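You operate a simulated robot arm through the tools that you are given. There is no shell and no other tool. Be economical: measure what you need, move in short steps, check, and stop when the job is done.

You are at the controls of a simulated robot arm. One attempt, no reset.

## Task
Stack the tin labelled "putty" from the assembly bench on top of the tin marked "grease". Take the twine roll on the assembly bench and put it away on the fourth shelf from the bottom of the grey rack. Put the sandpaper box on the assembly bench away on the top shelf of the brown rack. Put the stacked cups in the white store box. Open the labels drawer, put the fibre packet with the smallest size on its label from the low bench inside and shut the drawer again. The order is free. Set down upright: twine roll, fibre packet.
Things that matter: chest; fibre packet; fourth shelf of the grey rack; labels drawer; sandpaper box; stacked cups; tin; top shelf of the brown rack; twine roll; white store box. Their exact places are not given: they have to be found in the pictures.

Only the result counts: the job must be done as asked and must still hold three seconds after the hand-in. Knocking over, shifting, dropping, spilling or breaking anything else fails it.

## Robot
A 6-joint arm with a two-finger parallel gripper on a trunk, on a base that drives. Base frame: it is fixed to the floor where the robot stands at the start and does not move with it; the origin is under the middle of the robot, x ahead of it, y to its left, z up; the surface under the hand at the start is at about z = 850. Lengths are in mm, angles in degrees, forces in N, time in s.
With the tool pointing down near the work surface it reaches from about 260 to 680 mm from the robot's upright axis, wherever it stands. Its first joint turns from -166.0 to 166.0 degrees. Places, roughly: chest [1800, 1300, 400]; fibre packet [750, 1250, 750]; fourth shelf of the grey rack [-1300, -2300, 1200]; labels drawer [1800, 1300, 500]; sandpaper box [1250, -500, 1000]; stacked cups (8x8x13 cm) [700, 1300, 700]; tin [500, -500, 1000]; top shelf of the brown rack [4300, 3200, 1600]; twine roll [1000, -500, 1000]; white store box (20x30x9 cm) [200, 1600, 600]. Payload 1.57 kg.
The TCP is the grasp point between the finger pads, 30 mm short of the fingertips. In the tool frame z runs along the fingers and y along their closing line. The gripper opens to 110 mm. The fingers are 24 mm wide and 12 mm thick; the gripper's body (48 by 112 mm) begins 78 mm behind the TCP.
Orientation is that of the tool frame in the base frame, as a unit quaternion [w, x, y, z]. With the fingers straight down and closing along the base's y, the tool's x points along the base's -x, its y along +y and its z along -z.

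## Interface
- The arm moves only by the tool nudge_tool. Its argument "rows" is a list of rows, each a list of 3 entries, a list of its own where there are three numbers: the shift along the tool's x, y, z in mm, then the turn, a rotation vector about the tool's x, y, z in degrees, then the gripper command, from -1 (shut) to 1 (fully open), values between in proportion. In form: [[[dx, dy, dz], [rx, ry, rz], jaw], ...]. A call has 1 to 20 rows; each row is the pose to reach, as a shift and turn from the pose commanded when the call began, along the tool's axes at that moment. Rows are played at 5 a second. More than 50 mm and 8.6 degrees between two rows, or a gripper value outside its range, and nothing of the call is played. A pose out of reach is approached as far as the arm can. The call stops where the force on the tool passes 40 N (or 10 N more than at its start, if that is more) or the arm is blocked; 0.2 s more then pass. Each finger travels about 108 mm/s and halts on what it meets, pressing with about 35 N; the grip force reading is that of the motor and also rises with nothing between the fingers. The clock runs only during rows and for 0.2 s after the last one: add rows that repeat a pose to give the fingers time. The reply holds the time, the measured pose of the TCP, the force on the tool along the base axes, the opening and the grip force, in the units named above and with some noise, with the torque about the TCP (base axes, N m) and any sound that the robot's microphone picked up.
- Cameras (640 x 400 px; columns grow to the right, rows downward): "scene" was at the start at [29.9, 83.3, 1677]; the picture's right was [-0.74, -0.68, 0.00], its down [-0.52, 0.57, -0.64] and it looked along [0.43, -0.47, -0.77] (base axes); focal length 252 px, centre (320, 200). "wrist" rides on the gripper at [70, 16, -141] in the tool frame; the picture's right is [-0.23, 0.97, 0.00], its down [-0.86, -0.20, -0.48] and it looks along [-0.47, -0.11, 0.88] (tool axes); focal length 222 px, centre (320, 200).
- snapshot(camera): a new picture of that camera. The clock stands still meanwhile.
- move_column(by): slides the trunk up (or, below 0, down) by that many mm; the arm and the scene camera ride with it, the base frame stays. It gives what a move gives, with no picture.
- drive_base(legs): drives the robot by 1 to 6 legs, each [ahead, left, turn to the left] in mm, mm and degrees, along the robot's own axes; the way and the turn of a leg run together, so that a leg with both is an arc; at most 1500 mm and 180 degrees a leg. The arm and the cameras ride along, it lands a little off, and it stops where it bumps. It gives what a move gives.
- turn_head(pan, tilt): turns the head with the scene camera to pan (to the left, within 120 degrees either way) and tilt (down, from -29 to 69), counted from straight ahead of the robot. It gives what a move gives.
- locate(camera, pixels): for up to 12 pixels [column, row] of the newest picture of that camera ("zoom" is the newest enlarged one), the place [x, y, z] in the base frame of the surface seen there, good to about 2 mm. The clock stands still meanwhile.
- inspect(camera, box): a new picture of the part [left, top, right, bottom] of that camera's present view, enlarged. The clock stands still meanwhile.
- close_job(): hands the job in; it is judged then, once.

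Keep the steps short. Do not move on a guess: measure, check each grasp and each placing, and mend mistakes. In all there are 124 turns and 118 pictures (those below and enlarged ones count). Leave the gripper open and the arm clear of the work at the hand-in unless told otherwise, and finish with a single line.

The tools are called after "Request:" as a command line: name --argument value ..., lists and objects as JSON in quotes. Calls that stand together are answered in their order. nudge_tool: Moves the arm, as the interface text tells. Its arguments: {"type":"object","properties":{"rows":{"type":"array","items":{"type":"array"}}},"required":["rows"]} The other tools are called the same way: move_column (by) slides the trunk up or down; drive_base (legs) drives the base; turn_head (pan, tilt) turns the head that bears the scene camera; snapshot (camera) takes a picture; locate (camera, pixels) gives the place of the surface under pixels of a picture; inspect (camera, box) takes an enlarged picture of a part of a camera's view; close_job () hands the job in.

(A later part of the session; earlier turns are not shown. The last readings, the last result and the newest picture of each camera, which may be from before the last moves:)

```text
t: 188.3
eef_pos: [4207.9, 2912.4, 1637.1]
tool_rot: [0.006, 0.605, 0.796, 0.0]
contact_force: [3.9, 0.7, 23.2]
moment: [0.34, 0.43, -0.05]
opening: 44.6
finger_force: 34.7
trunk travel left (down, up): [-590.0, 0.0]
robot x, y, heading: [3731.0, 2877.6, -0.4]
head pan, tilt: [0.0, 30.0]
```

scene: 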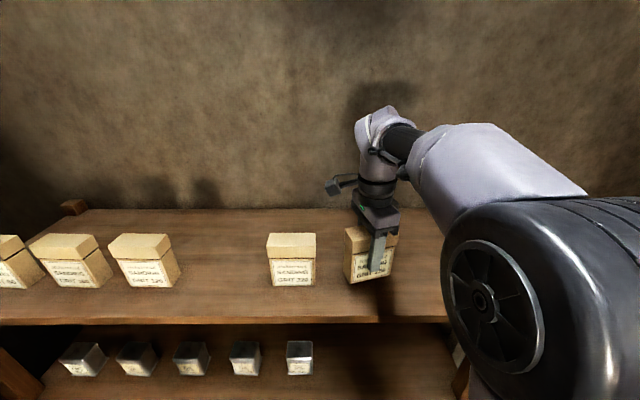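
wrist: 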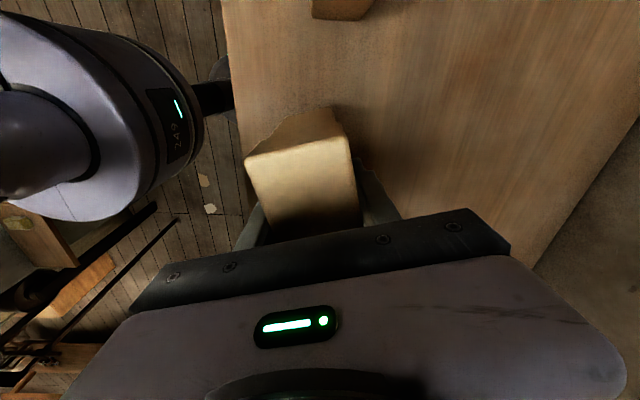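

Firm contact. I'll ease up 2 mm, open, and lift clear.

Request:
nudge_tool --rows '[[[0, 0, -2], [0, 0, 0], -0.8], [[0, 0, -2], [0, 0, 0], -0.3], [[0, 0, -2], [0, 0, 0], 0.3], [[0, 0, -2], [0, 0, 0], 0.4], [[0, 0, -35], [0, 0, 0], 0.4], [[0, 0, -70], [0, 0, 0], 0.4], [[0, 0, -100], [0, 0, 0], 0.4]]'

Request:
snapshot --camera "scene"

```text
t: 189.9
eef_pos: [4207.4, 2912.9, 1737.3]
tool_rot: [0.005, 0.604, 0.797, -0.002]
contact_force: [0.6, -0.6, 0.3]
moment: [0.01, -0.03, -0.02]
opening: 76.8
finger_force: 0.2
trunk travel left (down, up): [-590.0, 0.0]
robot x, y, heading: [3734.2, 2877.8, -0.1]
head pan, tilt: [0.0, 30.0]
```

```text
54 pictures are left
```

scene: 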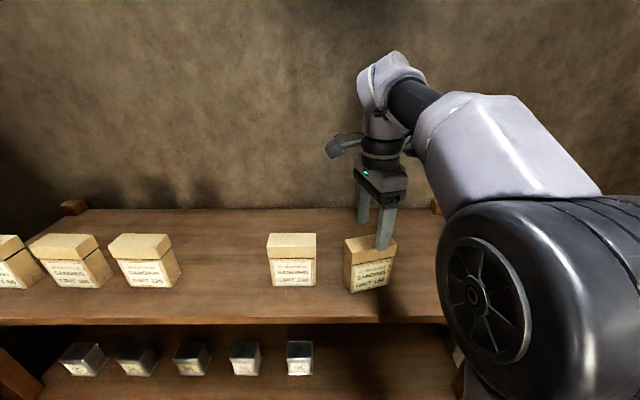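

The sandpaper box stands on the top shelf. I'll back off, lower the trunk, and drive back to the corridor between the bench and the chest, facing the chest.

Request:
drive_base --legs '[[-390, 0, 0]]'

Request:
move_column --by -450

Request:
drive_base --legs '[[0, -1200, 0], [0, -1170, 0], [0, 0, 90], [0, 1200, 0]]'

Request:
turn_head --pan 20 --tilt 40

Request:
snapshot --camera "scene"

```text
t: 192.4
eef_pos: [3822.2, 2917.5, 1737.0]
tool_rot: [0.006, 0.602, 0.798, -0.001]
contact_force: [0.4, -0.5, 0.4]
moment: [-0.01, -0.01, -0.02]
opening: 77.0
finger_force: 0.0
trunk travel left (down, up): [-590.0, 0.0]
robot x, y, heading: [3345.6, 2882.5, 0.0]
head pan, tilt: [0.0, 30.0]
```

```text
refused: -450 is not a number from -400 to 400
```

```text
t: 213.4
eef_pos: [2109.4, 1052.4, 1737.2]
tool_rot: [0.006, -0.114, 0.994, 0.002]
contact_force: [0.6, -0.3, 0.0]
moment: [0.01, -0.01, -0.04]
opening: 76.9
finger_force: 0.1
trunk travel left (down, up): [-590.0, 0.0]
robot x, y, heading: [2120.6, 576.3, 87.1]
head pan, tilt: [0.0, 30.0]
```

```text
t: 214.3
eef_pos: [2109.1, 1052.9, 1737.0]
tool_rot: [0.006, -0.114, 0.994, 0.003]
contact_force: [0.0, -0.5, -0.1]
moment: [-0.01, 0.0, -0.02]
opening: 77.0
finger_force: 0.0
trunk travel left (down, up): [-590.0, 0.0]
robot x, y, heading: [2123.6, 571.9, 86.9]
head pan, tilt: [20.0, 40.0]
```

```text
53 pictures are left
```

scene: 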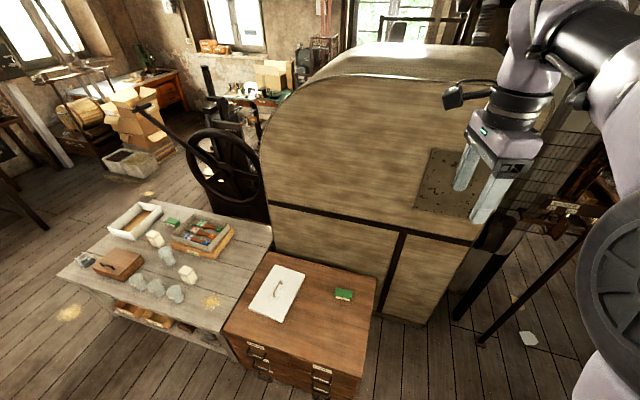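

Good view of the low bench and chest. I'll lower the trunk fully in two steps, then move in front of the chest.

Request:
move_column --by -390

Request:
drive_base --legs '[[-120, 0, 3], [0, 400, 0]]'

Request:
turn_head --pan 0 --tilt 45

Request:
snapshot --camera "scene"

```text
t: 218.0
eef_pos: [2109.2, 1052.0, 1345.6]
tool_rot: [0.005, -0.113, 0.994, 0.002]
contact_force: [-0.4, -0.3, 0.4]
moment: [0.0, 0.01, -0.01]
opening: 77.1
finger_force: 0.1
trunk travel left (down, up): [-200.0, 390.0]
robot x, y, heading: [2122.6, 575.3, 87.0]
head pan, tilt: [20.0, 40.0]
```

```text
t: 221.4
eef_pos: [1673.2, 931.3, 1347.3]
tool_rot: [0.004, -0.14, 0.99, 0.002]
contact_force: [0.6, -0.1, 0.2]
moment: [0.01, -0.06, 0.0]
opening: 77.0
finger_force: 0.0
trunk travel left (down, up): [-200.0, 390.0]
robot x, y, heading: [1715.2, 454.6, 90.1]
head pan, tilt: [20.0, 40.0]
```

```text
t: 222.2
eef_pos: [1672.9, 931.7, 1347.0]
tool_rot: [0.005, -0.141, 0.99, 0.003]
contact_force: [-0.4, 1.1, 0.4]
moment: [-0.02, 0.03, 0.01]
opening: 76.8
finger_force: 0.1
trunk travel left (down, up): [-200.0, 390.0]
robot x, y, heading: [1714.9, 456.8, 90.4]
head pan, tilt: [0.0, 45.0]
```

```text
52 pictures are left
```

scene: 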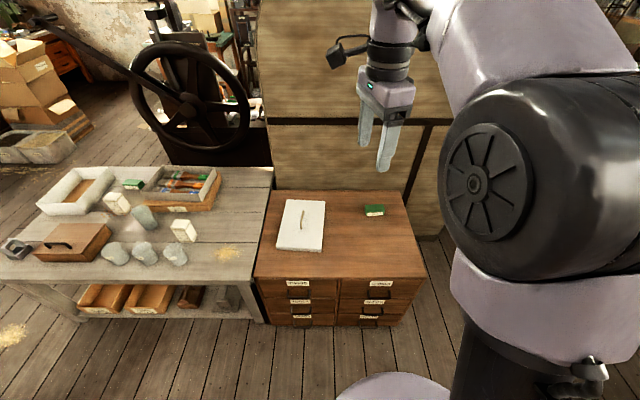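

Request:
inspect --camera "scene" --box '[250, 265, 430, 330]'

Request:
inspect --camera "scene" --box '[90, 165, 250, 275]'

Request:
locate --camera "scene" --pixels '[[256, 278], [425, 278], [300, 230], [374, 210], [298, 283], [378, 293], [381, 283], [301, 293], [270, 195], [408, 195], [300, 293]]'

```text
3.56 times, centred on (340, 298) of scene
```

zoom: 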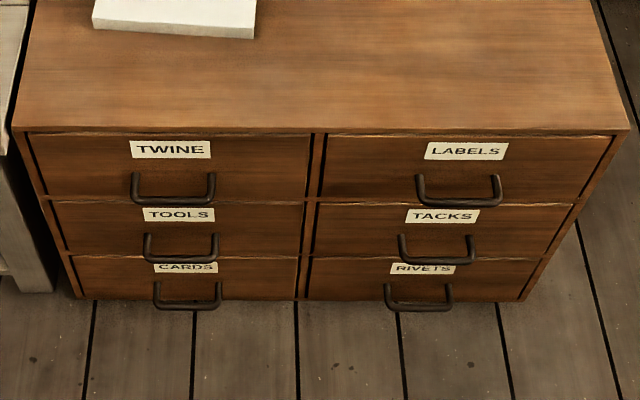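

```text
3.64 times, centred on (170, 220) of scene
```

zoom: 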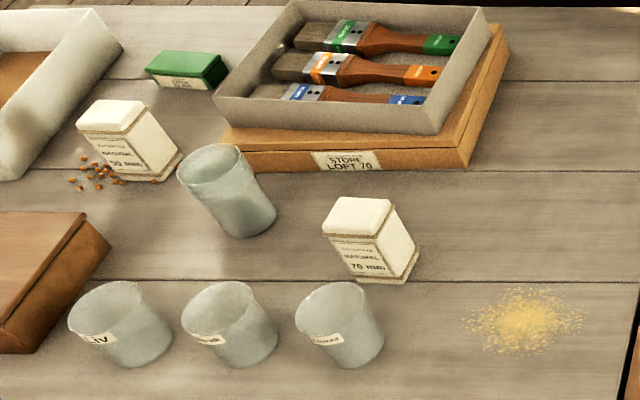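

```text
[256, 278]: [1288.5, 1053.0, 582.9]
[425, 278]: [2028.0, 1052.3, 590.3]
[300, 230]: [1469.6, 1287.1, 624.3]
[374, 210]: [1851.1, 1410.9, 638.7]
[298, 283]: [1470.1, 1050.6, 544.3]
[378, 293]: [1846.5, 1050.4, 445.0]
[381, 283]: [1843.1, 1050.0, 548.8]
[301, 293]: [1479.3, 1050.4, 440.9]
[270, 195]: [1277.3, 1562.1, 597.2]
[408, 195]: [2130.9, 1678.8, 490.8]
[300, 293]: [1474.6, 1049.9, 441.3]
```

LABELS is the top-right drawer, and the "50 mm" packet is the left one, at about (496,1429). I'll zoom in on the labels handle to measure its bar.

Request:
inspect --camera "scene" --box '[345, 275, 415, 315]'

```text
9.14 times, centred on (380, 295) of scene
```

zoom: 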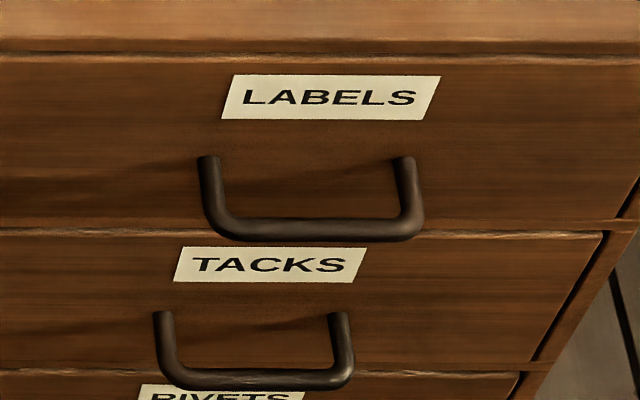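

Request:
locate --camera "zoom" --pixels '[[320, 228], [320, 221], [320, 236], [230, 222], [405, 225], [208, 165], [404, 165], [320, 190], [320, 242], [300, 60], [300, 200], [600, 190]]'

```text
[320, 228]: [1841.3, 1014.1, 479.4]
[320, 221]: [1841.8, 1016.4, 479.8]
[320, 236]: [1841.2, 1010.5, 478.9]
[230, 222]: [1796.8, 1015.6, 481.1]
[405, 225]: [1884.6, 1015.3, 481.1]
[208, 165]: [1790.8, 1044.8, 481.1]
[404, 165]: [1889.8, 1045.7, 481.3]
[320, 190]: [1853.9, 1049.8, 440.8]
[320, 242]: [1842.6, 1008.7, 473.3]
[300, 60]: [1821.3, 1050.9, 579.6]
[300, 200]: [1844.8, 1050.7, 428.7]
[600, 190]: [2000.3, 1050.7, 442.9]
```

The handle bar is horizontal at z≈474, y≈1013, x 1793–1888, with a 31 mm gap to the drawer face at y=1050. I'll grip it with the tool tilted 25° and closing across the bar, then pull by driving the base back. First I'll check the base radius and the assembly bench clearance, then shift the base in line with the handle.

Request:
locate --camera "scene" --pixels '[[395, 374], [345, 392], [440, 385], [370, 380], [395, 390]]'

Request:
drive_base --legs '[[45, -125, 0]]'

Request:
move_column --by -200

```text
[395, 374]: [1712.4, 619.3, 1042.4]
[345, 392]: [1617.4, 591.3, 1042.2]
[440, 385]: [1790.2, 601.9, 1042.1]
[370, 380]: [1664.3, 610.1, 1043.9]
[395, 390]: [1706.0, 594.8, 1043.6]
```

```text
t: 223.5
eef_pos: [1797.3, 977.4, 1346.4]
tool_rot: [0.005, -0.142, 0.99, 0.002]
contact_force: [0.1, -0.4, 0.2]
moment: [-0.05, 0.04, 0.02]
opening: 76.8
finger_force: 0.1
trunk travel left (down, up): [-200.0, 390.0]
robot x, y, heading: [1836.6, 501.3, 90.6]
head pan, tilt: [0.0, 45.0]
```

```text
t: 225.7
eef_pos: [1796.3, 977.1, 1146.5]
tool_rot: [0.005, -0.141, 0.99, 0.003]
contact_force: [0.6, -0.9, -0.2]
moment: [0.01, 0.0, 0.01]
opening: 76.9
finger_force: 0.1
trunk travel left (down, up): [0.0, 590.0]
robot x, y, heading: [1839.7, 500.4, 90.2]
head pan, tilt: [0.0, 45.0]
```

The trunk is fully down. I'll lower the tool in front of the drawer to (1841,950,640), turning so it closes along y and tilting to 25°.

Request:
nudge_tool --rows '[[[-3.2, -3.5, 46], [-2.3, -0.3, 1.4], 0.2], [[-6.5, -7, 92], [-4.5, -0.6, 2.9], 0], [[-9.7, -10.5, 138], [-6.8, -1, 4.3], -0.2], [[-13, -14, 184], [-9, -1.3, 5.8], -0.49], [[-16, -17.5, 230], [-11.3, -1.6, 7.2], -0.49], [[-19.5, -21, 276], [-13.5, -1.9, 8.7], -0.49], [[-22.7, -24.5, 322], [-15.8, -2.2, 10.1], -0.49], [[-26, -28, 368], [-18, -2.5, 11.6], -0.49], [[-29, -31.5, 414], [-20.3, -2.9, 13], -0.49], [[-32.5, -35, 460], [-22.5, -3.2, 14.5], -0.49], [[-35.7, -38.5, 506], [-24.8, -3.5, 15.9], -0.49], [[-35.7, -38.5, 506], [-24.8, -3.5, 15.9], -0.49]]'

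Request:
snapshot --camera "scene"

```text
t: 228.2
eef_pos: [1845.5, 950.8, 636.4]
tool_rot: [0.004, -0.001, 0.975, 0.22]
contact_force: [0.8, 0.4, 0.4]
moment: [0.0, -0.02, 0.01]
opening: 28.1
finger_force: 0.1
trunk travel left (down, up): [0.0, 590.0]
robot x, y, heading: [1837.5, 501.0, 90.1]
head pan, tilt: [0.0, 45.0]
```

```text
48 pictures are left
```

scene: 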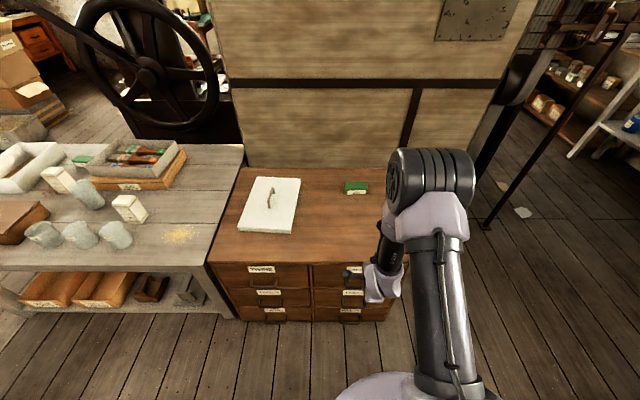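

Reached with 25.4° tilt. I'll line up on the bar and advance part way, then check with the wrist camera.

Request:
nudge_tool --rows '[[[2, -9, 32], [0, 0, 0], -0.49], [[4.5, -17.3, 63], [0, 0, 0], -0.49], [[4.5, -17.3, 100], [0, 0, 0], -0.49], [[4.5, -17.3, 115], [0, 0, 0], -0.49]]'

Request:
snapshot --camera "wrist"

```text
t: 229.2
eef_pos: [1842.2, 985.8, 529.5]
tool_rot: [0.004, -0.002, 0.976, 0.22]
contact_force: [-0.5, 0.6, 0.9]
moment: [0.0, 0.03, 0.01]
opening: 28.2
finger_force: 0.1
trunk travel left (down, up): [0.0, 590.0]
robot x, y, heading: [1836.2, 501.3, 90.3]
head pan, tilt: [0.0, 45.0]
```

```text
47 pictures are left
```

wrist: 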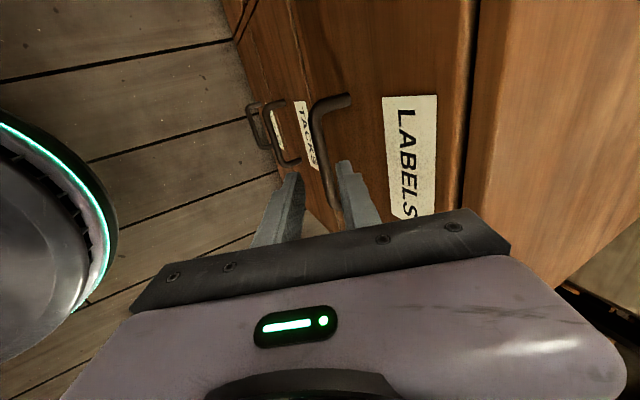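

The bar lies between the fingertips. I'll check its exact position, and the base edge, in this view.

Request:
locate --camera "wrist" --pixels '[[318, 140], [322, 155], [329, 175], [345, 99], [112, 210], [100, 255], [293, 185], [352, 172]]'

```text
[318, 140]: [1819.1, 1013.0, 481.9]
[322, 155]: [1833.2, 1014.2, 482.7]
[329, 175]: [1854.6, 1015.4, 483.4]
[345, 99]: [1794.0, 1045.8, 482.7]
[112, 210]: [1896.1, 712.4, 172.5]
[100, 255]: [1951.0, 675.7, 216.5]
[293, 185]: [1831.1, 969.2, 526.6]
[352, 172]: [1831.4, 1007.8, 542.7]
```

The bar's centre is (1841,1014,476), and the base radius is about 220. I'll advance 50 mm along the fingers and close.

Request:
nudge_tool --rows '[[[0, -1, 20], [0, 0, 0], -0.49], [[0, -1, 38], [0, 0, 0], -0.49], [[0, -1, 50], [0, 0, 0], -0.49], [[0, -1, 50], [0, 0, 0], -0.7], [[0, -1, 50], [0, 0, 0], -0.9], [[0, -1, 50], [0, 0, 0], -0.9]]'

Request:
snapshot --camera "wrist"

```text
t: 230.7
eef_pos: [1840.9, 1007.7, 483.1]
tool_rot: [0.004, -0.002, 0.975, 0.22]
contact_force: [0.8, 0.6, 6.4]
moment: [0.06, -0.25, 0.7]
opening: 11.9
finger_force: 28.3
trunk travel left (down, up): [0.0, 590.0]
robot x, y, heading: [1836.3, 500.0, 90.4]
head pan, tilt: [0.0, 45.0]
```

```text
46 pictures are left
```

wrist: 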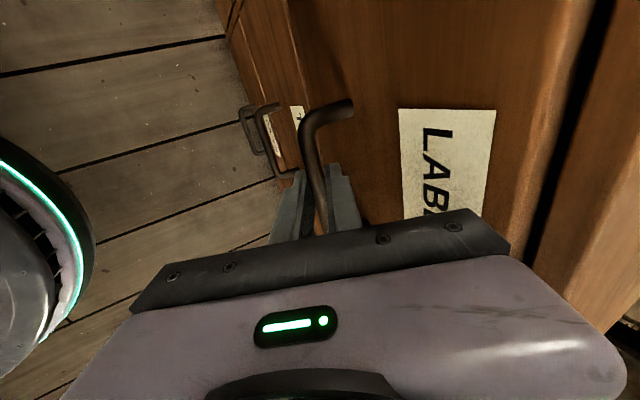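

The bar is gripped (11.9 mm). I'll pull the drawer open by driving back, first 60 mm to check.

Request:
drive_base --legs '[[-60, 0, 0]]'

Request:
snapshot --camera "scene"

```text
t: 231.6
eef_pos: [1842.5, 948.8, 482.4]
tool_rot: [0.004, -0.002, 0.975, 0.22]
contact_force: [-7.4, -0.2, 8.0]
moment: [0.03, -0.12, 0.64]
opening: 12.0
finger_force: 28.4
trunk travel left (down, up): [0.0, 590.0]
robot x, y, heading: [1836.8, 443.1, 90.2]
head pan, tilt: [0.0, 45.0]
```

```text
45 pictures are left
```

scene: 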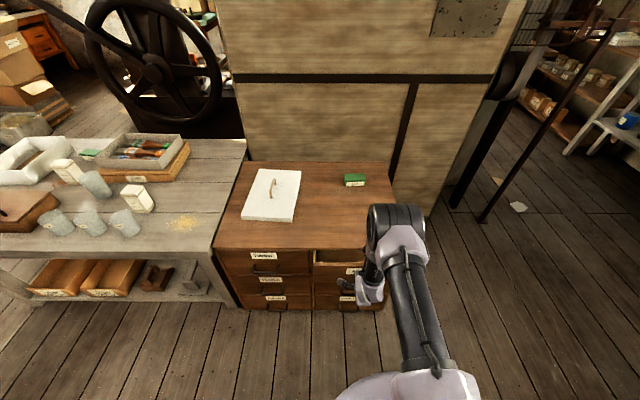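

The drawer follows. Pull another 160 mm.

Request:
drive_base --legs '[[-80, 0, 0], [-80, 0, 0]]'

Request:
snapshot --camera "scene"

```text
t: 233.3
eef_pos: [1843.1, 787.4, 482.7]
tool_rot: [0.003, -0.002, 0.975, 0.22]
contact_force: [-1.1, -0.5, 4.5]
moment: [0.05, -0.27, 0.45]
opening: 11.8
finger_force: 28.6
trunk travel left (down, up): [0.0, 590.0]
robot x, y, heading: [1839.2, 277.9, 90.7]
head pan, tilt: [0.0, 45.0]
```

```text
44 pictures are left
```

scene: 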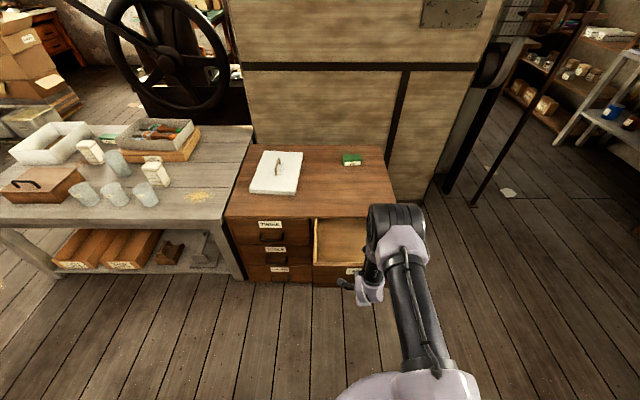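

Opened 220 mm. I'll release the bar and withdraw along the fingers, then up.

Request:
nudge_tool --rows '[[[0, 0, 0], [0, 0, 0], -0.49], [[0, 0, 0], [0, 0, 0], -0.49], [[0, 0, -30], [0, 0, 0], -0.49], [[0, 0, -75], [0, 0, 0], -0.49], [[0, 0, -120], [0, 0, 0], -0.4], [[0, 10, -165], [0, 0, 0], 0], [[0, 20, -210], [0, 0, 0], 0.2], [[0, 35, -255], [0, 0, 0], 0.4]]'

Request:
snapshot --camera "scene"

```text
t: 235.1
eef_pos: [1841.1, 709.0, 730.0]
tool_rot: [0.004, -0.002, 0.976, 0.22]
contact_force: [0.3, 0.9, 0.8]
moment: [-0.03, 0.0, -0.01]
opening: 76.8
finger_force: 0.2
trunk travel left (down, up): [0.0, 590.0]
robot x, y, heading: [1839.9, 282.4, 90.6]
head pan, tilt: [0.0, 45.0]
```

```text
43 pictures are left
```

scene: 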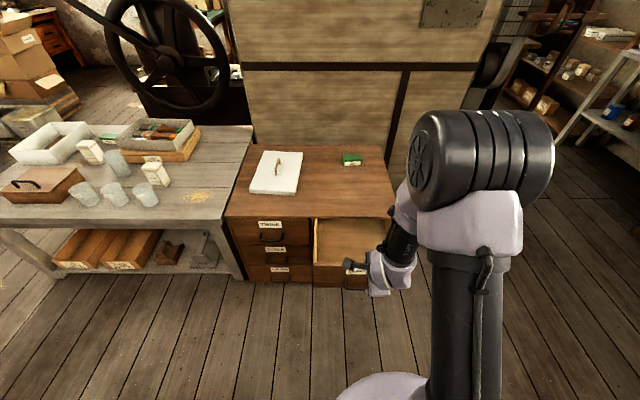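

I'll straighten the tool and raise it to about 900, then drive left and forward to the low bench.

Request:
nudge_tool --rows '[[[0, 17, -36], [5, 0, 0], 0.4], [[0, 34, -72], [10, 0, 0], 0.4], [[0, 51, -108], [15, 0, 0], 0.4], [[0, 68, -144], [20, 0, 0], 0.4], [[0, 85, -180], [25.4, 0, 0], 0.4], [[0, 85, -180], [25.4, 0, 0], 0.4]]'

Request:
drive_base --legs '[[0, 1290, -0.6], [470, 0, 0]]'

Request:
turn_head --pan 0 --tilt 55

Request:
snapshot --camera "scene"

Request:
snapshot --camera "wrist"

```text
t: 236.5
eef_pos: [1839.2, 708.8, 930.1]
tool_rot: [0.005, -0.002, 1.0, 0.0]
contact_force: [0.3, -1.1, -0.3]
moment: [-0.01, 0.02, -0.01]
opening: 77.1
finger_force: 0.0
trunk travel left (down, up): [0.0, 590.0]
robot x, y, heading: [1840.7, 278.5, 90.6]
head pan, tilt: [0.0, 45.0]
```

```text
t: 245.6
eef_pos: [530.4, 1173.4, 929.2]
tool_rot: [0.005, 0.004, 1.0, 0.0]
contact_force: [-0.4, -0.4, -0.3]
moment: [-0.01, 0.0, -0.03]
opening: 77.0
finger_force: 0.1
trunk travel left (down, up): [0.0, 590.0]
robot x, y, heading: [521.2, 749.1, 89.4]
head pan, tilt: [0.0, 45.0]
```

```text
t: 246.3
eef_pos: [527.5, 1174.3, 928.9]
tool_rot: [0.004, 0.005, 1.0, -0.001]
contact_force: [0.0, 0.2, 0.2]
moment: [-0.01, 0.02, 0.01]
opening: 77.0
finger_force: 0.0
trunk travel left (down, up): [0.0, 590.0]
robot x, y, heading: [521.1, 743.8, 89.6]
head pan, tilt: [0.0, 55.0]
```

```text
42 pictures are left
```

scene: 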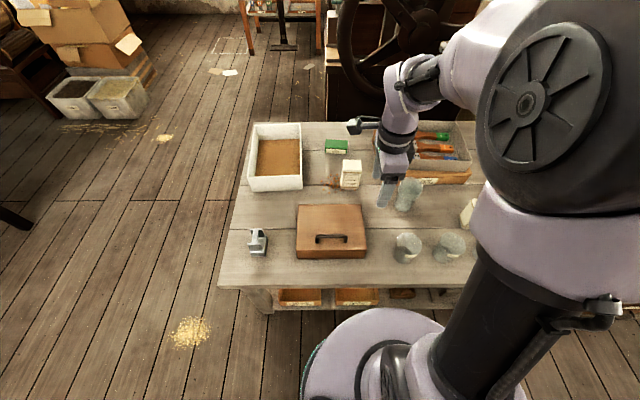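

```text
41 pictures are left
```

wrist: 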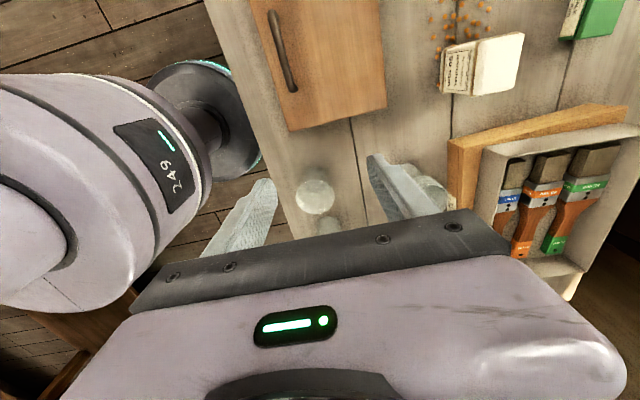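

The 50 mm packet is at (350,175) in the scene and (480,65) in the wrist view. I'll zoom in and measure its top corners.

Request:
inspect --camera "wrist" --box '[420, 10, 550, 110]'

Request:
inspect --camera "scene" --box '[320, 130, 430, 220]'

```text
4.00 times, centred on (485, 60) of wrist
```

zoom: 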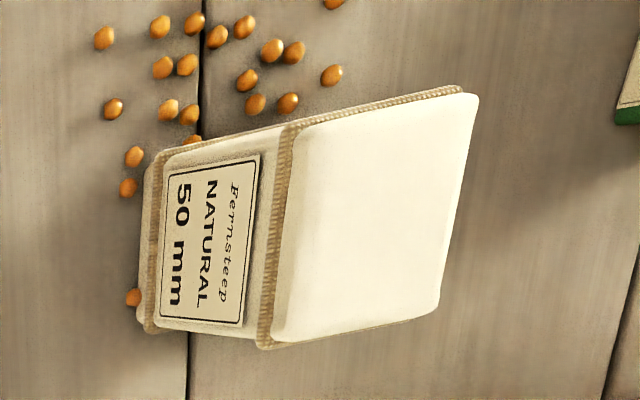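

```text
4.44 times, centred on (375, 175) of scene
```

zoom: 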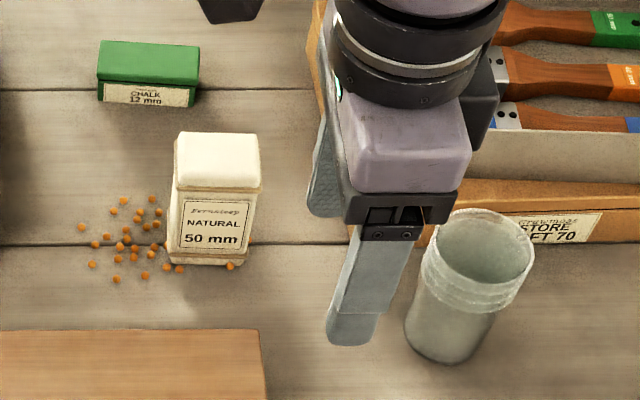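

Request:
locate --camera "wrist" --pixels '[[523, 36], [513, 85], [476, 91], [483, 45], [500, 63]]'

Request:
locate --camera "zoom" --pixels '[[182, 138], [253, 140], [256, 180], [181, 178], [478, 212], [428, 250], [530, 255], [465, 283], [445, 355], [540, 190], [265, 340]]'

```text
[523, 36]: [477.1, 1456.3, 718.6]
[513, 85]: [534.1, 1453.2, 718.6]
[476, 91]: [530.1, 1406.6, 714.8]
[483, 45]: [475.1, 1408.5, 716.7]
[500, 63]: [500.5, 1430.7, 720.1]
```

```text
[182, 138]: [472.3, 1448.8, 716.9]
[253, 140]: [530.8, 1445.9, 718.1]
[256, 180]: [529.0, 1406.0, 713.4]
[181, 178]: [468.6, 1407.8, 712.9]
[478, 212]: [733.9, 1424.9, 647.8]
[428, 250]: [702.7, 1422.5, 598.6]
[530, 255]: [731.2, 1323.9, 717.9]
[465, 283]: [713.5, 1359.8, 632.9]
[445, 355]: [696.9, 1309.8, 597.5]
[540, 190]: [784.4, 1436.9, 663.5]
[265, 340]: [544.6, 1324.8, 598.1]
```

The packet is 60×50 mm, centred at (502.5,1431), top 719. I'll edge 35 mm closer, turn the tool 90° so it closes along x, and move above it.

Request:
drive_base --legs '[[35, 0, 0]]'

Request:
nudge_tool --rows '[[[0, 10, 0], [0, 0, -8.2], 0.7], [[2, 25, 10], [0, 0, -16.4], 0.7], [[4, 45, 20], [0, 0, -24.5], 0.7], [[7, 65, 30], [0, 0, -32.7], 0.7], [[9, 85, 45], [0, 0, -40.9], 0.7], [[12, 105, 60], [0, 0, -49.1], 0.7], [[14, 125, 75], [0, 0, -57.3], 0.7], [[17, 145, 90], [0, 0, -65.5], 0.7], [[19, 165, 105], [0, 0, -73.6], 0.7], [[22, 190, 120], [0, 0, -81.8], 0.7], [[25, 220, 140], [0, 0, -90], 0.7], [[25, 220, 140], [0, 0, -90], 0.7]]'

Request:
snapshot --camera "wrist"

```text
t: 247.1
eef_pos: [529.5, 1208.6, 929.3]
tool_rot: [0.004, 0.006, 1.0, -0.001]
contact_force: [-1.0, 0.7, 0.0]
moment: [0.02, -0.01, -0.02]
opening: 76.9
finger_force: 0.1
trunk travel left (down, up): [0.0, 590.0]
robot x, y, heading: [525.7, 779.0, 89.6]
head pan, tilt: [0.0, 55.0]
```

```text
t: 249.7
eef_pos: [508.5, 1430.3, 787.9]
tool_rot: [0.003, -0.704, 0.71, -0.003]
contact_force: [0.3, -0.6, -0.5]
moment: [-0.01, 0.01, -0.02]
opening: 93.8
finger_force: 0.2
trunk travel left (down, up): [0.0, 590.0]
robot x, y, heading: [521.4, 783.8, 89.6]
head pan, tilt: [0.0, 55.0]
```

```text
38 pictures are left
```

wrist: 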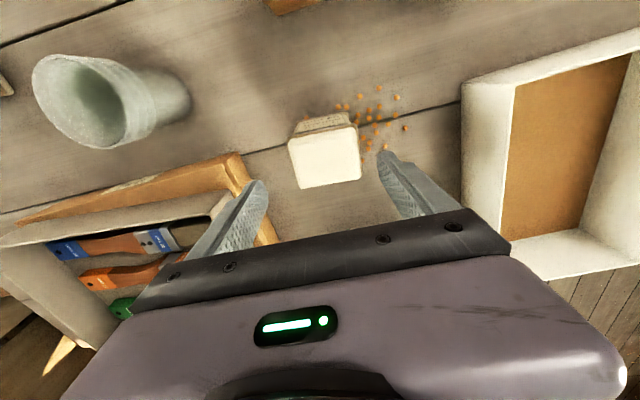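

The packet is between the fingers. I'll check the neighbours near the fingers before descending.

Request:
locate --camera "wrist" --pixels '[[233, 165], [248, 190], [272, 235], [293, 150], [358, 140], [326, 160], [360, 178], [298, 186]]'

```text
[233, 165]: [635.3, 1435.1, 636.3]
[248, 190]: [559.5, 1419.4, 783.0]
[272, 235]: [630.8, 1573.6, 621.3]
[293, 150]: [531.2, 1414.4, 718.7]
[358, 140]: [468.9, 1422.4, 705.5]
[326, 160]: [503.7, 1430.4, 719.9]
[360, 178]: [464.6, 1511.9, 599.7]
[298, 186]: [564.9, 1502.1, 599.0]
```

Clear of the tray (x≥630). I'll centre, descend to z≈672 and close.

Request:
nudge_tool --rows '[[[0, 6, 0], [0, 0, 0], 0.6], [[0, 6, 40], [0, 0, 0], 0.6], [[0, 6, 80], [0, 0, 0], 0.6], [[0, 6, 116], [0, 0, 0], 0.6], [[0, 6, 116], [0, 0, 0], 0.2], [[0, 6, 116], [0, 0, 0], -0.3], [[0, 6, 116], [0, 0, 0], -0.5], [[0, 6, 116], [0, 0, 0], -0.5]]'

Request:
nudge_tool --rows '[[[0, 0, -30], [0, 0, 0], -0.5], [[0, 0, -70], [0, 0, 0], -0.5], [[0, 0, -115], [0, 0, 0], -0.5], [[40, 0, -140], [0, 0, 0], -0.5], [[80, 0, -160], [0, 0, 0], -0.5], [[120, 0, -180], [0, 0, 0], -0.5], [[160, 0, -200], [0, 0, 0], -0.5], [[200, 0, -220], [0, 0, 0], -0.5]]'

Request:
snapshot --camera "wrist"

```text
t: 251.5
eef_pos: [504.7, 1428.5, 673.2]
tool_rot: [0.002, -0.703, 0.711, -0.003]
contact_force: [0.3, -0.1, 0.5]
moment: [0.0, -0.01, -0.02]
opening: 69.6
finger_force: 35.0
trunk travel left (down, up): [0.0, 590.0]
robot x, y, heading: [522.9, 779.8, 89.8]
head pan, tilt: [0.0, 55.0]
```

```text
t: 253.3
eef_pos: [497.9, 1229.9, 894.8]
tool_rot: [0.003, -0.704, 0.71, -0.003]
contact_force: [0.1, 0.1, -1.8]
moment: [-0.06, 0.04, -0.01]
opening: 70.2
finger_force: 35.1
trunk travel left (down, up): [0.0, 590.0]
robot x, y, heading: [520.8, 778.5, 89.6]
head pan, tilt: [0.0, 55.0]
```

```text
37 pictures are left
```

wrist: 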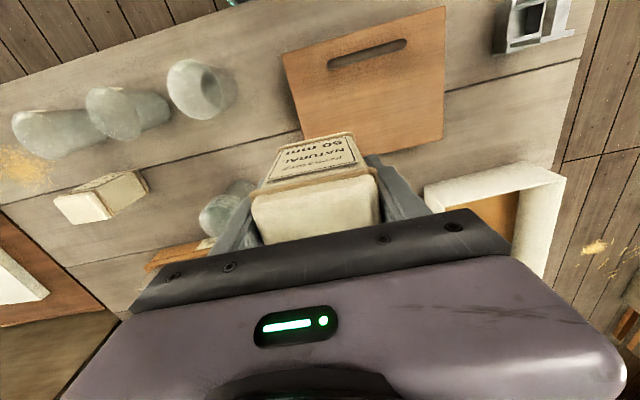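

The packet is held. I'll drive back and right to the open drawer.

Request:
drive_base --legs '[[-300, 0, 0], [0, -1310, 0]]'

Request:
turn_head --pan 15 --tilt 60

Request:
snapshot --camera "scene"

Request:
snapshot --camera "wrist"

```text
t: 261.5
eef_pos: [1804.6, 913.2, 893.7]
tool_rot: [0.003, -0.696, 0.718, -0.002]
contact_force: [0.1, -0.6, -0.9]
moment: [-0.02, 0.02, 0.0]
opening: 70.0
finger_force: 34.7
trunk travel left (down, up): [0.0, 590.0]
robot x, y, heading: [1817.7, 464.8, 88.2]
head pan, tilt: [0.0, 55.0]
```

```text
t: 262.3
eef_pos: [1805.2, 912.1, 893.2]
tool_rot: [0.003, -0.696, 0.718, -0.003]
contact_force: [0.7, -0.2, -1.4]
moment: [-0.01, -0.04, -0.06]
opening: 69.9
finger_force: 35.1
trunk travel left (down, up): [0.0, 590.0]
robot x, y, heading: [1823.8, 466.3, 88.4]
head pan, tilt: [15.0, 60.0]
```

```text
36 pictures are left
```

scene: 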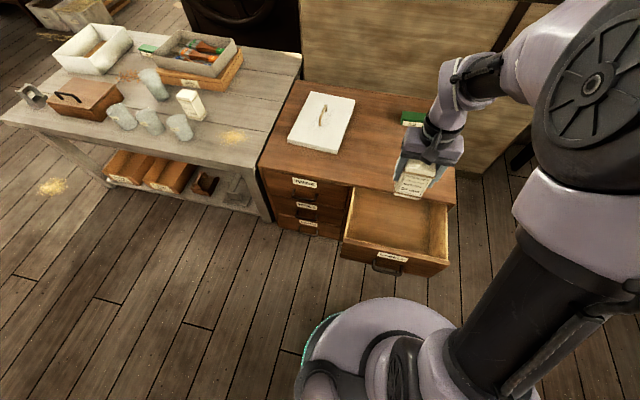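

```text
35 pictures are left
```

wrist: 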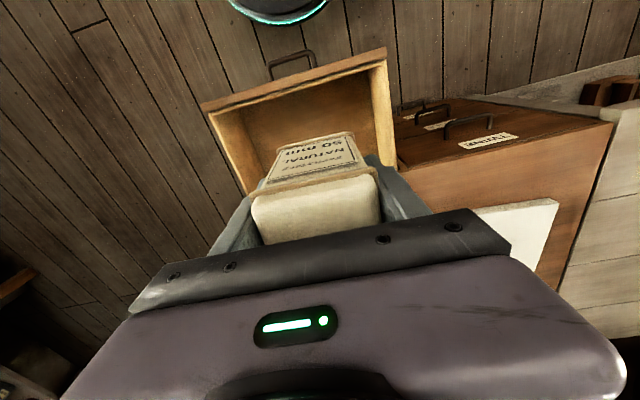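

Request:
locate --camera "scene" --pixels '[[352, 190], [343, 238], [445, 263], [449, 210], [390, 215], [400, 240], [370, 228], [390, 252], [355, 225], [440, 240]]'

Request:
locate --camera "wrist" --pixels '[[300, 110], [260, 130], [340, 105], [205, 105], [383, 55], [300, 85], [380, 90], [245, 180]]'

```text
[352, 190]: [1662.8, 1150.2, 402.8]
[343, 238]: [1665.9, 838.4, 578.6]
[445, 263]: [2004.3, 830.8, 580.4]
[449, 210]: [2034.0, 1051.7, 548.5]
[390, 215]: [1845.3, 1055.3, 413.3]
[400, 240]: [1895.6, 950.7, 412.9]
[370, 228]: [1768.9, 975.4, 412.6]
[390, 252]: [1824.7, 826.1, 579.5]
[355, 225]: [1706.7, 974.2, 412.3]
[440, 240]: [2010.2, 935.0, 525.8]
```

```text
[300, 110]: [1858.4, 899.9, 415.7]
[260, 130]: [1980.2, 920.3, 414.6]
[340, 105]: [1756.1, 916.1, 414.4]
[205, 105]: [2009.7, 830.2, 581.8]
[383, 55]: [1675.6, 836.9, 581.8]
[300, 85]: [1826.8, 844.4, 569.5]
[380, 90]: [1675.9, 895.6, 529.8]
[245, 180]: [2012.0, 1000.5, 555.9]
```

The drawer floor is at z≈414, with the interior from y≈850 to 1050. I'll move to (1830,935) and lower the packet to just above the floor.

Request:
nudge_tool --rows '[[[-11, -12, 20], [0, 0, 0], -0.5], [[-23, -24, 50], [0, 0, 0], -0.5], [[-23, -24, 98], [0, 0, 0], -0.5], [[-23, -24, 146], [0, 0, 0], -0.5], [[-23, -24, 194], [0, 0, 0], -0.5], [[-23, -24, 242], [0, 0, 0], -0.5], [[-23, -24, 285], [0, 0, 0], -0.5], [[-23, -24, 320], [0, 0, 0], -0.5], [[-23, -24, 355], [0, 0, 0], -0.5], [[-23, -24, 385], [0, 0, 0], -0.5], [[-23, -24, 398], [0, 0, 0], -0.5]]'

Request:
snapshot --camera "wrist"

Request:
snapshot --camera "scene"

```text
t: 264.7
eef_pos: [1833.1, 935.7, 499.0]
tool_rot: [0.003, -0.696, 0.718, -0.003]
contact_force: [-0.5, -0.7, -0.5]
moment: [-0.02, 0.02, -0.02]
opening: 69.6
finger_force: 35.4
trunk travel left (down, up): [0.0, 590.0]
robot x, y, heading: [1815.2, 463.4, 88.2]
head pan, tilt: [15.0, 60.0]
```

```text
34 pictures are left
```

wrist: 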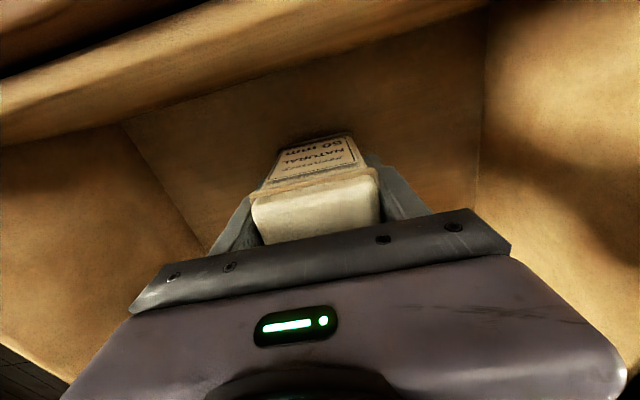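

```text
33 pictures are left
```

scene: 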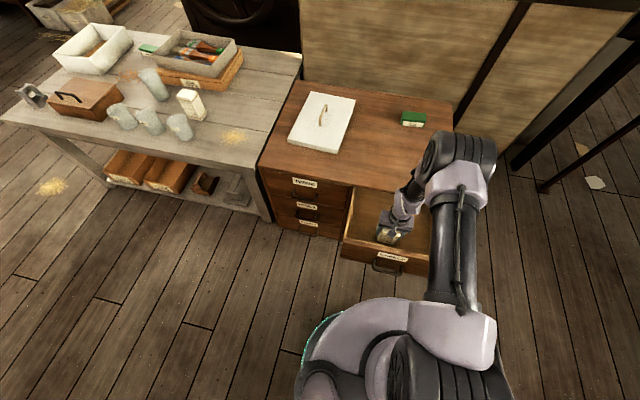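

10 mm to go. Lower gently to contact.

Request:
nudge_tool --rows '[[[0, 0, 5], [0, 0, 0], -0.5], [[0, 0, 8], [0, 0, 0], -0.5], [[0, 0, 9.5], [0, 0, 0], -0.5], [[0, 0, 10.5], [0, 0, 0], -0.5]]'

```text
t: 265.7
eef_pos: [1834.0, 935.5, 486.7]
tool_rot: [0.004, -0.696, 0.718, -0.002]
contact_force: [3.4, 0.6, 32.4]
moment: [-0.51, 1.0, -0.03]
opening: 69.9
finger_force: 34.6
trunk travel left (down, up): [0.0, 590.0]
robot x, y, heading: [1815.7, 462.6, 88.3]
head pan, tilt: [15.0, 60.0]
```

On the floor, with about 33 N. I'll ease up 2.5 mm, release, and lift out.

Request:
nudge_tool --rows '[[[0, 0, -2.5], [0, 0, 0], -0.5], [[0, 0, -2.5], [0, 0, 0], 0], [[0, 0, -2.5], [0, 0, 0], 0.6], [[0, 0, -2.5], [0, 0, 0], 0.7], [[0, 0, -40], [0, 0, 0], 0.7], [[0, 0, -85], [0, 0, 0], 0.7], [[0, 0, -130], [0, 0, 0], 0.7], [[0, 0, -175], [0, 0, 0], 0.7], [[0, 0, -220], [0, 0, 0], 0.7], [[0, 0, -260], [0, 0, 0], 0.7]]'

Request:
snapshot --camera "wrist"

```text
t: 267.9
eef_pos: [1832.5, 934.0, 746.7]
tool_rot: [0.002, -0.696, 0.718, -0.003]
contact_force: [-0.3, 0.3, -0.3]
moment: [-0.02, -0.02, 0.02]
opening: 93.7
finger_force: 0.1
trunk travel left (down, up): [0.0, 590.0]
robot x, y, heading: [1819.8, 459.1, 88.3]
head pan, tilt: [15.0, 60.0]
```

```text
32 pictures are left
```

wrist: 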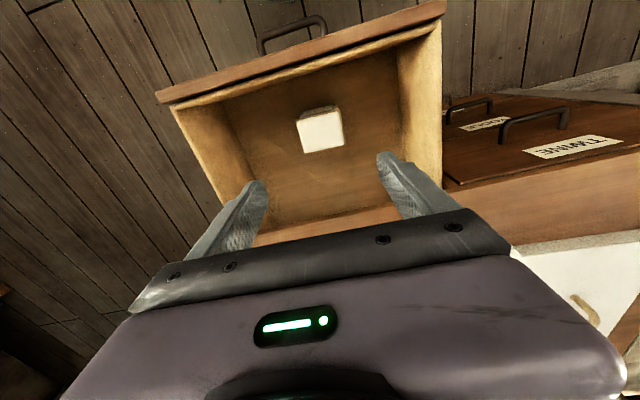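

The packet stands upright in the drawer. Now close the gripper, move in front of the drawer face, and lower the fingertips to z≈510, above the bar, to push it shut slowly.

Request:
nudge_tool --rows '[[[40, -4, -5], [0, 0, 0], 0.3], [[80, -8, -5], [0, 0, 0], -0.3], [[120, -12, -5], [0, 0, 0], -0.8], [[152, -15, -5], [0, 0, 0], -1], [[152, -15, 40], [0, 0, 0], -1], [[152, -15, 85], [0, 0, 0], -1], [[152, -15, 130], [0, 0, 0], -1], [[152, -15, 170], [0, 0, 0], -1], [[152, -15, 205], [0, 0, 0], -1]]'

Request:
snapshot --camera "wrist"

```text
t: 269.9
eef_pos: [1844.1, 783.6, 542.0]
tool_rot: [0.002, -0.696, 0.718, -0.003]
contact_force: [-0.9, 0.0, -0.7]
moment: [0.0, 0.01, -0.01]
opening: 0.1
finger_force: 21.1
out of reach, approached as far as the arm can: row 6
trunk travel left (down, up): [0.0, 590.0]
robot x, y, heading: [1818.4, 462.5, 88.4]
head pan, tilt: [15.0, 60.0]
```

```text
31 pictures are left
```

wrist: 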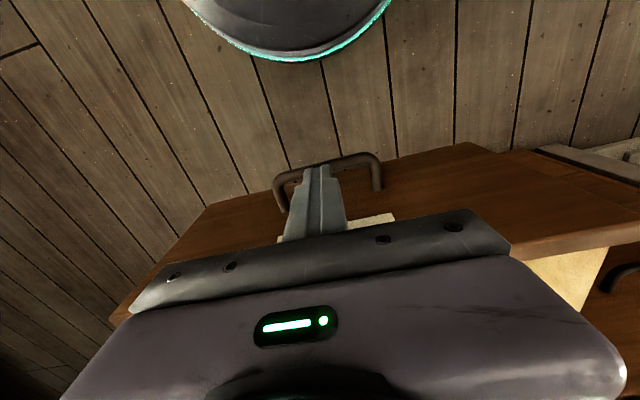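

The closed fingers are above the bar and in front of the face. I'll push slowly, about 14 mm per row.

Request:
nudge_tool --rows '[[[-14, 0.4, 0], [0, 0, 0], -1], [[-26, 0.8, 0], [0, 0, 0], -1], [[-34, 1, 0], [0, 0, 0], -1], [[-44, 1.4, 0], [0, 0, 0], -1], [[-56, 1.7, 0], [0, 0, 0], -1], [[-69, 2.1, 0], [0, 0, 0], -1], [[-82, 2.5, 0], [0, 0, 0], -1], [[-95, 2.9, 0], [0, 0, 0], -1], [[-108, 3.3, 0], [0, 0, 0], -1], [[-121, 3.7, 0], [0, 0, 0], -1], [[-134, 4.1, 0], [0, 0, 0], -1], [[-147, 4.5, 0], [0, 0, 0], -1], [[-160, 5, 0], [0, 0, 0], -1], [[-173, 5.4, 0], [0, 0, 0], -1], [[-186, 5.8, 0], [0, 0, 0], -1], [[-198, 6.1, 0], [0, 0, 0], -1], [[-210, 6.5, 0], [0, 0, 0], -1], [[-221, 6.8, 0], [0, 0, 0], -1], [[-230, 7.1, 0], [0, 0, 0], -1]]'

Request:
snapshot --camera "scene"

```text
t: 273.9
eef_pos: [1843.1, 1013.0, 541.0]
tool_rot: [0.003, -0.696, 0.718, -0.003]
contact_force: [0.3, 0.1, -0.2]
moment: [0.0, -0.02, -0.02]
opening: 0.0
finger_force: 21.7
out of reach, approached as far as the arm can: row 7, 8
trunk travel left (down, up): [0.0, 590.0]
robot x, y, heading: [1817.7, 466.1, 88.3]
head pan, tilt: [15.0, 60.0]
```

```text
30 pictures are left
```

scene: 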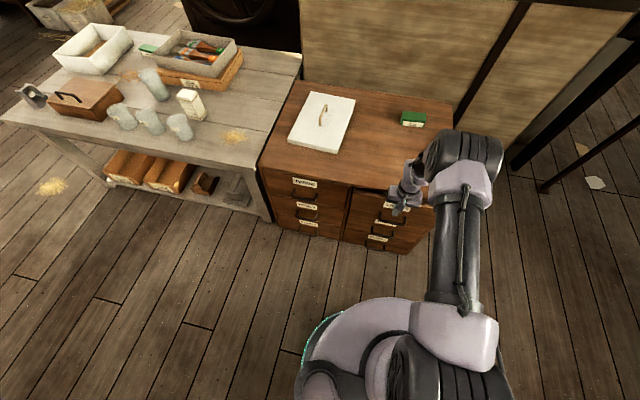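

Nearly shut. Push the last 25 mm slowly until it stops.

Request:
nudge_tool --rows '[[[-8, 0.2, 0], [0, 0, 0], -1], [[-16, 0.5, 0], [0, 0, 0], -1], [[-21, 0.7, 0], [0, 0, 0], -1], [[-25, 0.8, 0], [0, 0, 0], -1], [[-28, 0.9, 0], [0, 0, 0], -1], [[-31, 1, 0], [0, 0, 0], -1]]'

Request:
inspect --camera "scene" --box '[260, 150, 460, 265]'

```text
t: 275.3
eef_pos: [1841.7, 1036.8, 539.0]
tool_rot: [-0.001, -0.695, 0.719, -0.007]
contact_force: [0.8, -11.5, 2.3]
moment: [0.51, -0.02, 0.16]
opening: 0.2
finger_force: 21.7
trunk travel left (down, up): [0.0, 590.0]
robot x, y, heading: [1817.3, 461.2, 88.2]
head pan, tilt: [15.0, 60.0]
stopped in row 6: the force on the tool passed its limit at 42 N (the readings are from after the stop); the commanded pose is now the measured one
```

```text
3.20 times, centred on (360, 208) of scene
```

zoom: 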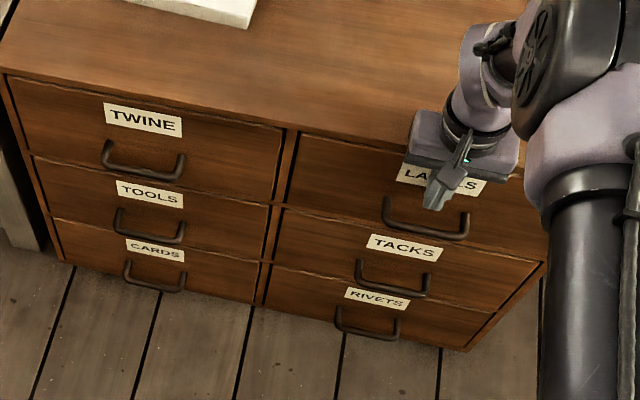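

It's at the stop. I'll back off, rise, and confirm the face is flush.

Request:
nudge_tool --rows '[[[30, 0, 0], [0, 0, 0], -1], [[70, 0, 0], [0, 0, 0], -1], [[90, 0, -40], [0, 0, 0], -0.5], [[100, 0, -85], [0, 0, 0], 0], [[100, 0, -130], [0, 0, 0], 0.5], [[100, 0, -175], [0, 0, 0], 0.8], [[100, 0, -220], [0, 0, 0], 0.9], [[100, 0, -265], [0, 0, 0], 0.9], [[100, 0, -310], [0, 0, 0], 0.9], [[100, 0, -355], [0, 0, 0], 0.9]]'

Request:
inspect --camera "scene" --box '[260, 150, 460, 265]'

Request:
locate --camera "zoom" --pixels '[[330, 170], [320, 200], [230, 165], [360, 205], [300, 140], [495, 200]]'

```text
t: 277.5
eef_pos: [1835.8, 941.3, 896.6]
tool_rot: [0.001, -0.695, 0.719, -0.006]
contact_force: [0.5, 0.0, 0.0]
moment: [-0.01, 0.02, -0.04]
opening: 104.5
finger_force: 0.0
trunk travel left (down, up): [0.0, 590.0]
robot x, y, heading: [1818.0, 461.5, 88.3]
head pan, tilt: [15.0, 60.0]
```

```text
3.20 times, centred on (360, 208) of scene
```

zoom: 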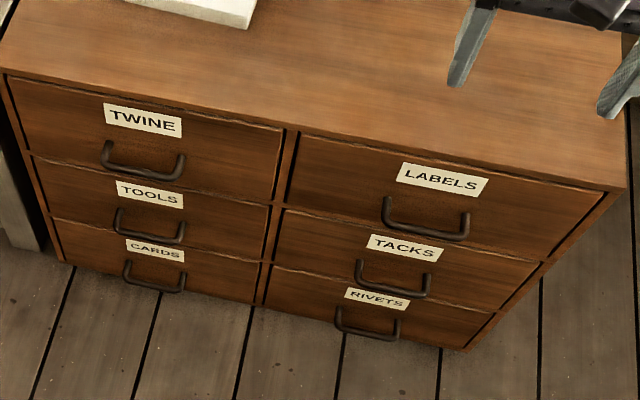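

```text
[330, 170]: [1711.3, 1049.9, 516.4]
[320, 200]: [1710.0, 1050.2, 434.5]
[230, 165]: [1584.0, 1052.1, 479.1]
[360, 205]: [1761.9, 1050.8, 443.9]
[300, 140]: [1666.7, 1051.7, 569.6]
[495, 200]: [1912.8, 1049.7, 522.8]
```

The drawer is flush with its neighbours. Next, the stacked cups: drive left and up to the low bench.

Request:
drive_base --legs '[[0, 1120, 1.5], [290, 0, 0]]'

Request:
turn_head --pan 10 --tilt 50

Request:
snapshot --camera "scene"

Request:
snapshot --camera "wrist"

```text
t: 284.8
eef_pos: [698.2, 1246.7, 895.8]
tool_rot: [0.0, 0.707, -0.707, 0.006]
contact_force: [0.7, -0.4, -0.1]
moment: [0.0, 0.02, -0.01]
opening: 104.4
finger_force: 0.1
trunk travel left (down, up): [0.0, 590.0]
robot x, y, heading: [696.6, 768.3, 90.2]
head pan, tilt: [15.0, 60.0]
```

```text
t: 285.5
eef_pos: [699.0, 1245.2, 896.9]
tool_rot: [0.0, 0.707, -0.707, 0.006]
contact_force: [-0.4, -0.8, 0.6]
moment: [0.01, 0.02, -0.01]
opening: 104.6
finger_force: 0.1
trunk travel left (down, up): [0.0, 590.0]
robot x, y, heading: [699.8, 766.8, 90.4]
head pan, tilt: [10.0, 50.0]
```

```text
27 pictures are left
```

scene: 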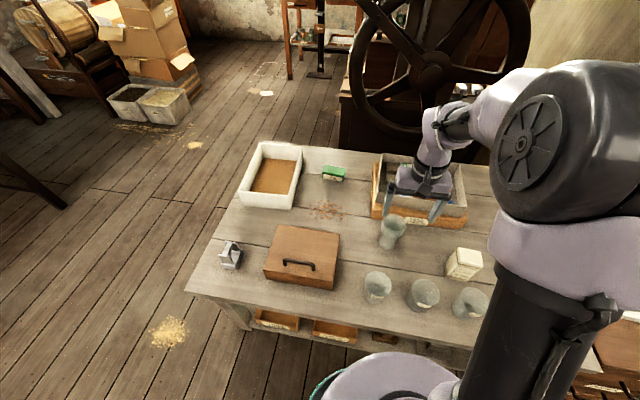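

```text
26 pictures are left
```

wrist: 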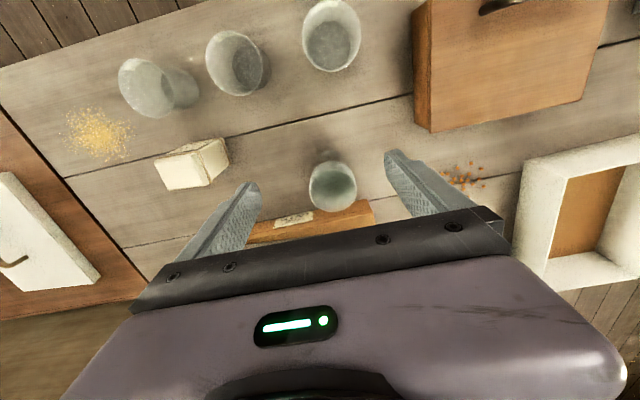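

The stacked cups are at (333,187). I'll zoom in and measure the rim.

Request:
inspect --camera "wrist" --box '[280, 140, 390, 240]'

Request:
locate --camera "zoom" --pixels '[[217, 190], [328, 190], [270, 125], [270, 245], [270, 205], [222, 170], [325, 170], [400, 240], [230, 290], [390, 270]]'

```text
4.00 times, centred on (335, 190) of wrist
```

zoom: 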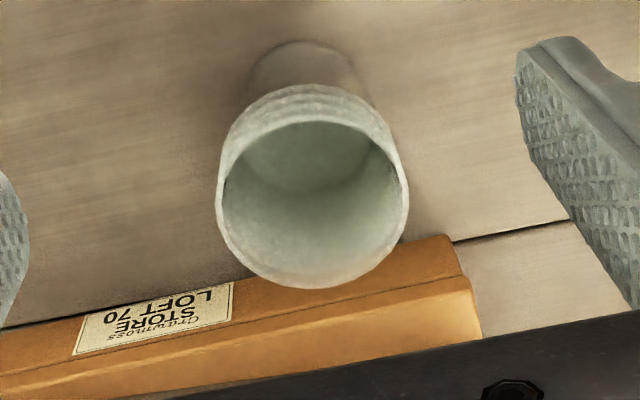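

```text
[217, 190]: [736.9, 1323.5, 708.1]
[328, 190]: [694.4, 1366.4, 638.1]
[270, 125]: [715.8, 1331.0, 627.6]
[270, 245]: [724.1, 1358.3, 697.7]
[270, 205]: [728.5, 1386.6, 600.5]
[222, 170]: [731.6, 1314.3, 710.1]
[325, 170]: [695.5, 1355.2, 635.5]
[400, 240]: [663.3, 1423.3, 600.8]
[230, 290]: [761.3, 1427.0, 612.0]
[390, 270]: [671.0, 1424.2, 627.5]
```

Request:
locate --camera "zoom" --pixels '[[404, 195], [220, 200], [312, 284], [312, 119], [365, 270], [258, 268], [290, 105], [390, 150], [312, 200], [300, 75]]'

```text
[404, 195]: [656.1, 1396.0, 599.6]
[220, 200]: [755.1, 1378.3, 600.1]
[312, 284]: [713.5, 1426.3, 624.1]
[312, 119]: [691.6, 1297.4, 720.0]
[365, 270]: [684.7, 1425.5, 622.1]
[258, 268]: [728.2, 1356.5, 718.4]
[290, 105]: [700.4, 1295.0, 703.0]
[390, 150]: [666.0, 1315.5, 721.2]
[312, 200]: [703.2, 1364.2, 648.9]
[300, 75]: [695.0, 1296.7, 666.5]
```

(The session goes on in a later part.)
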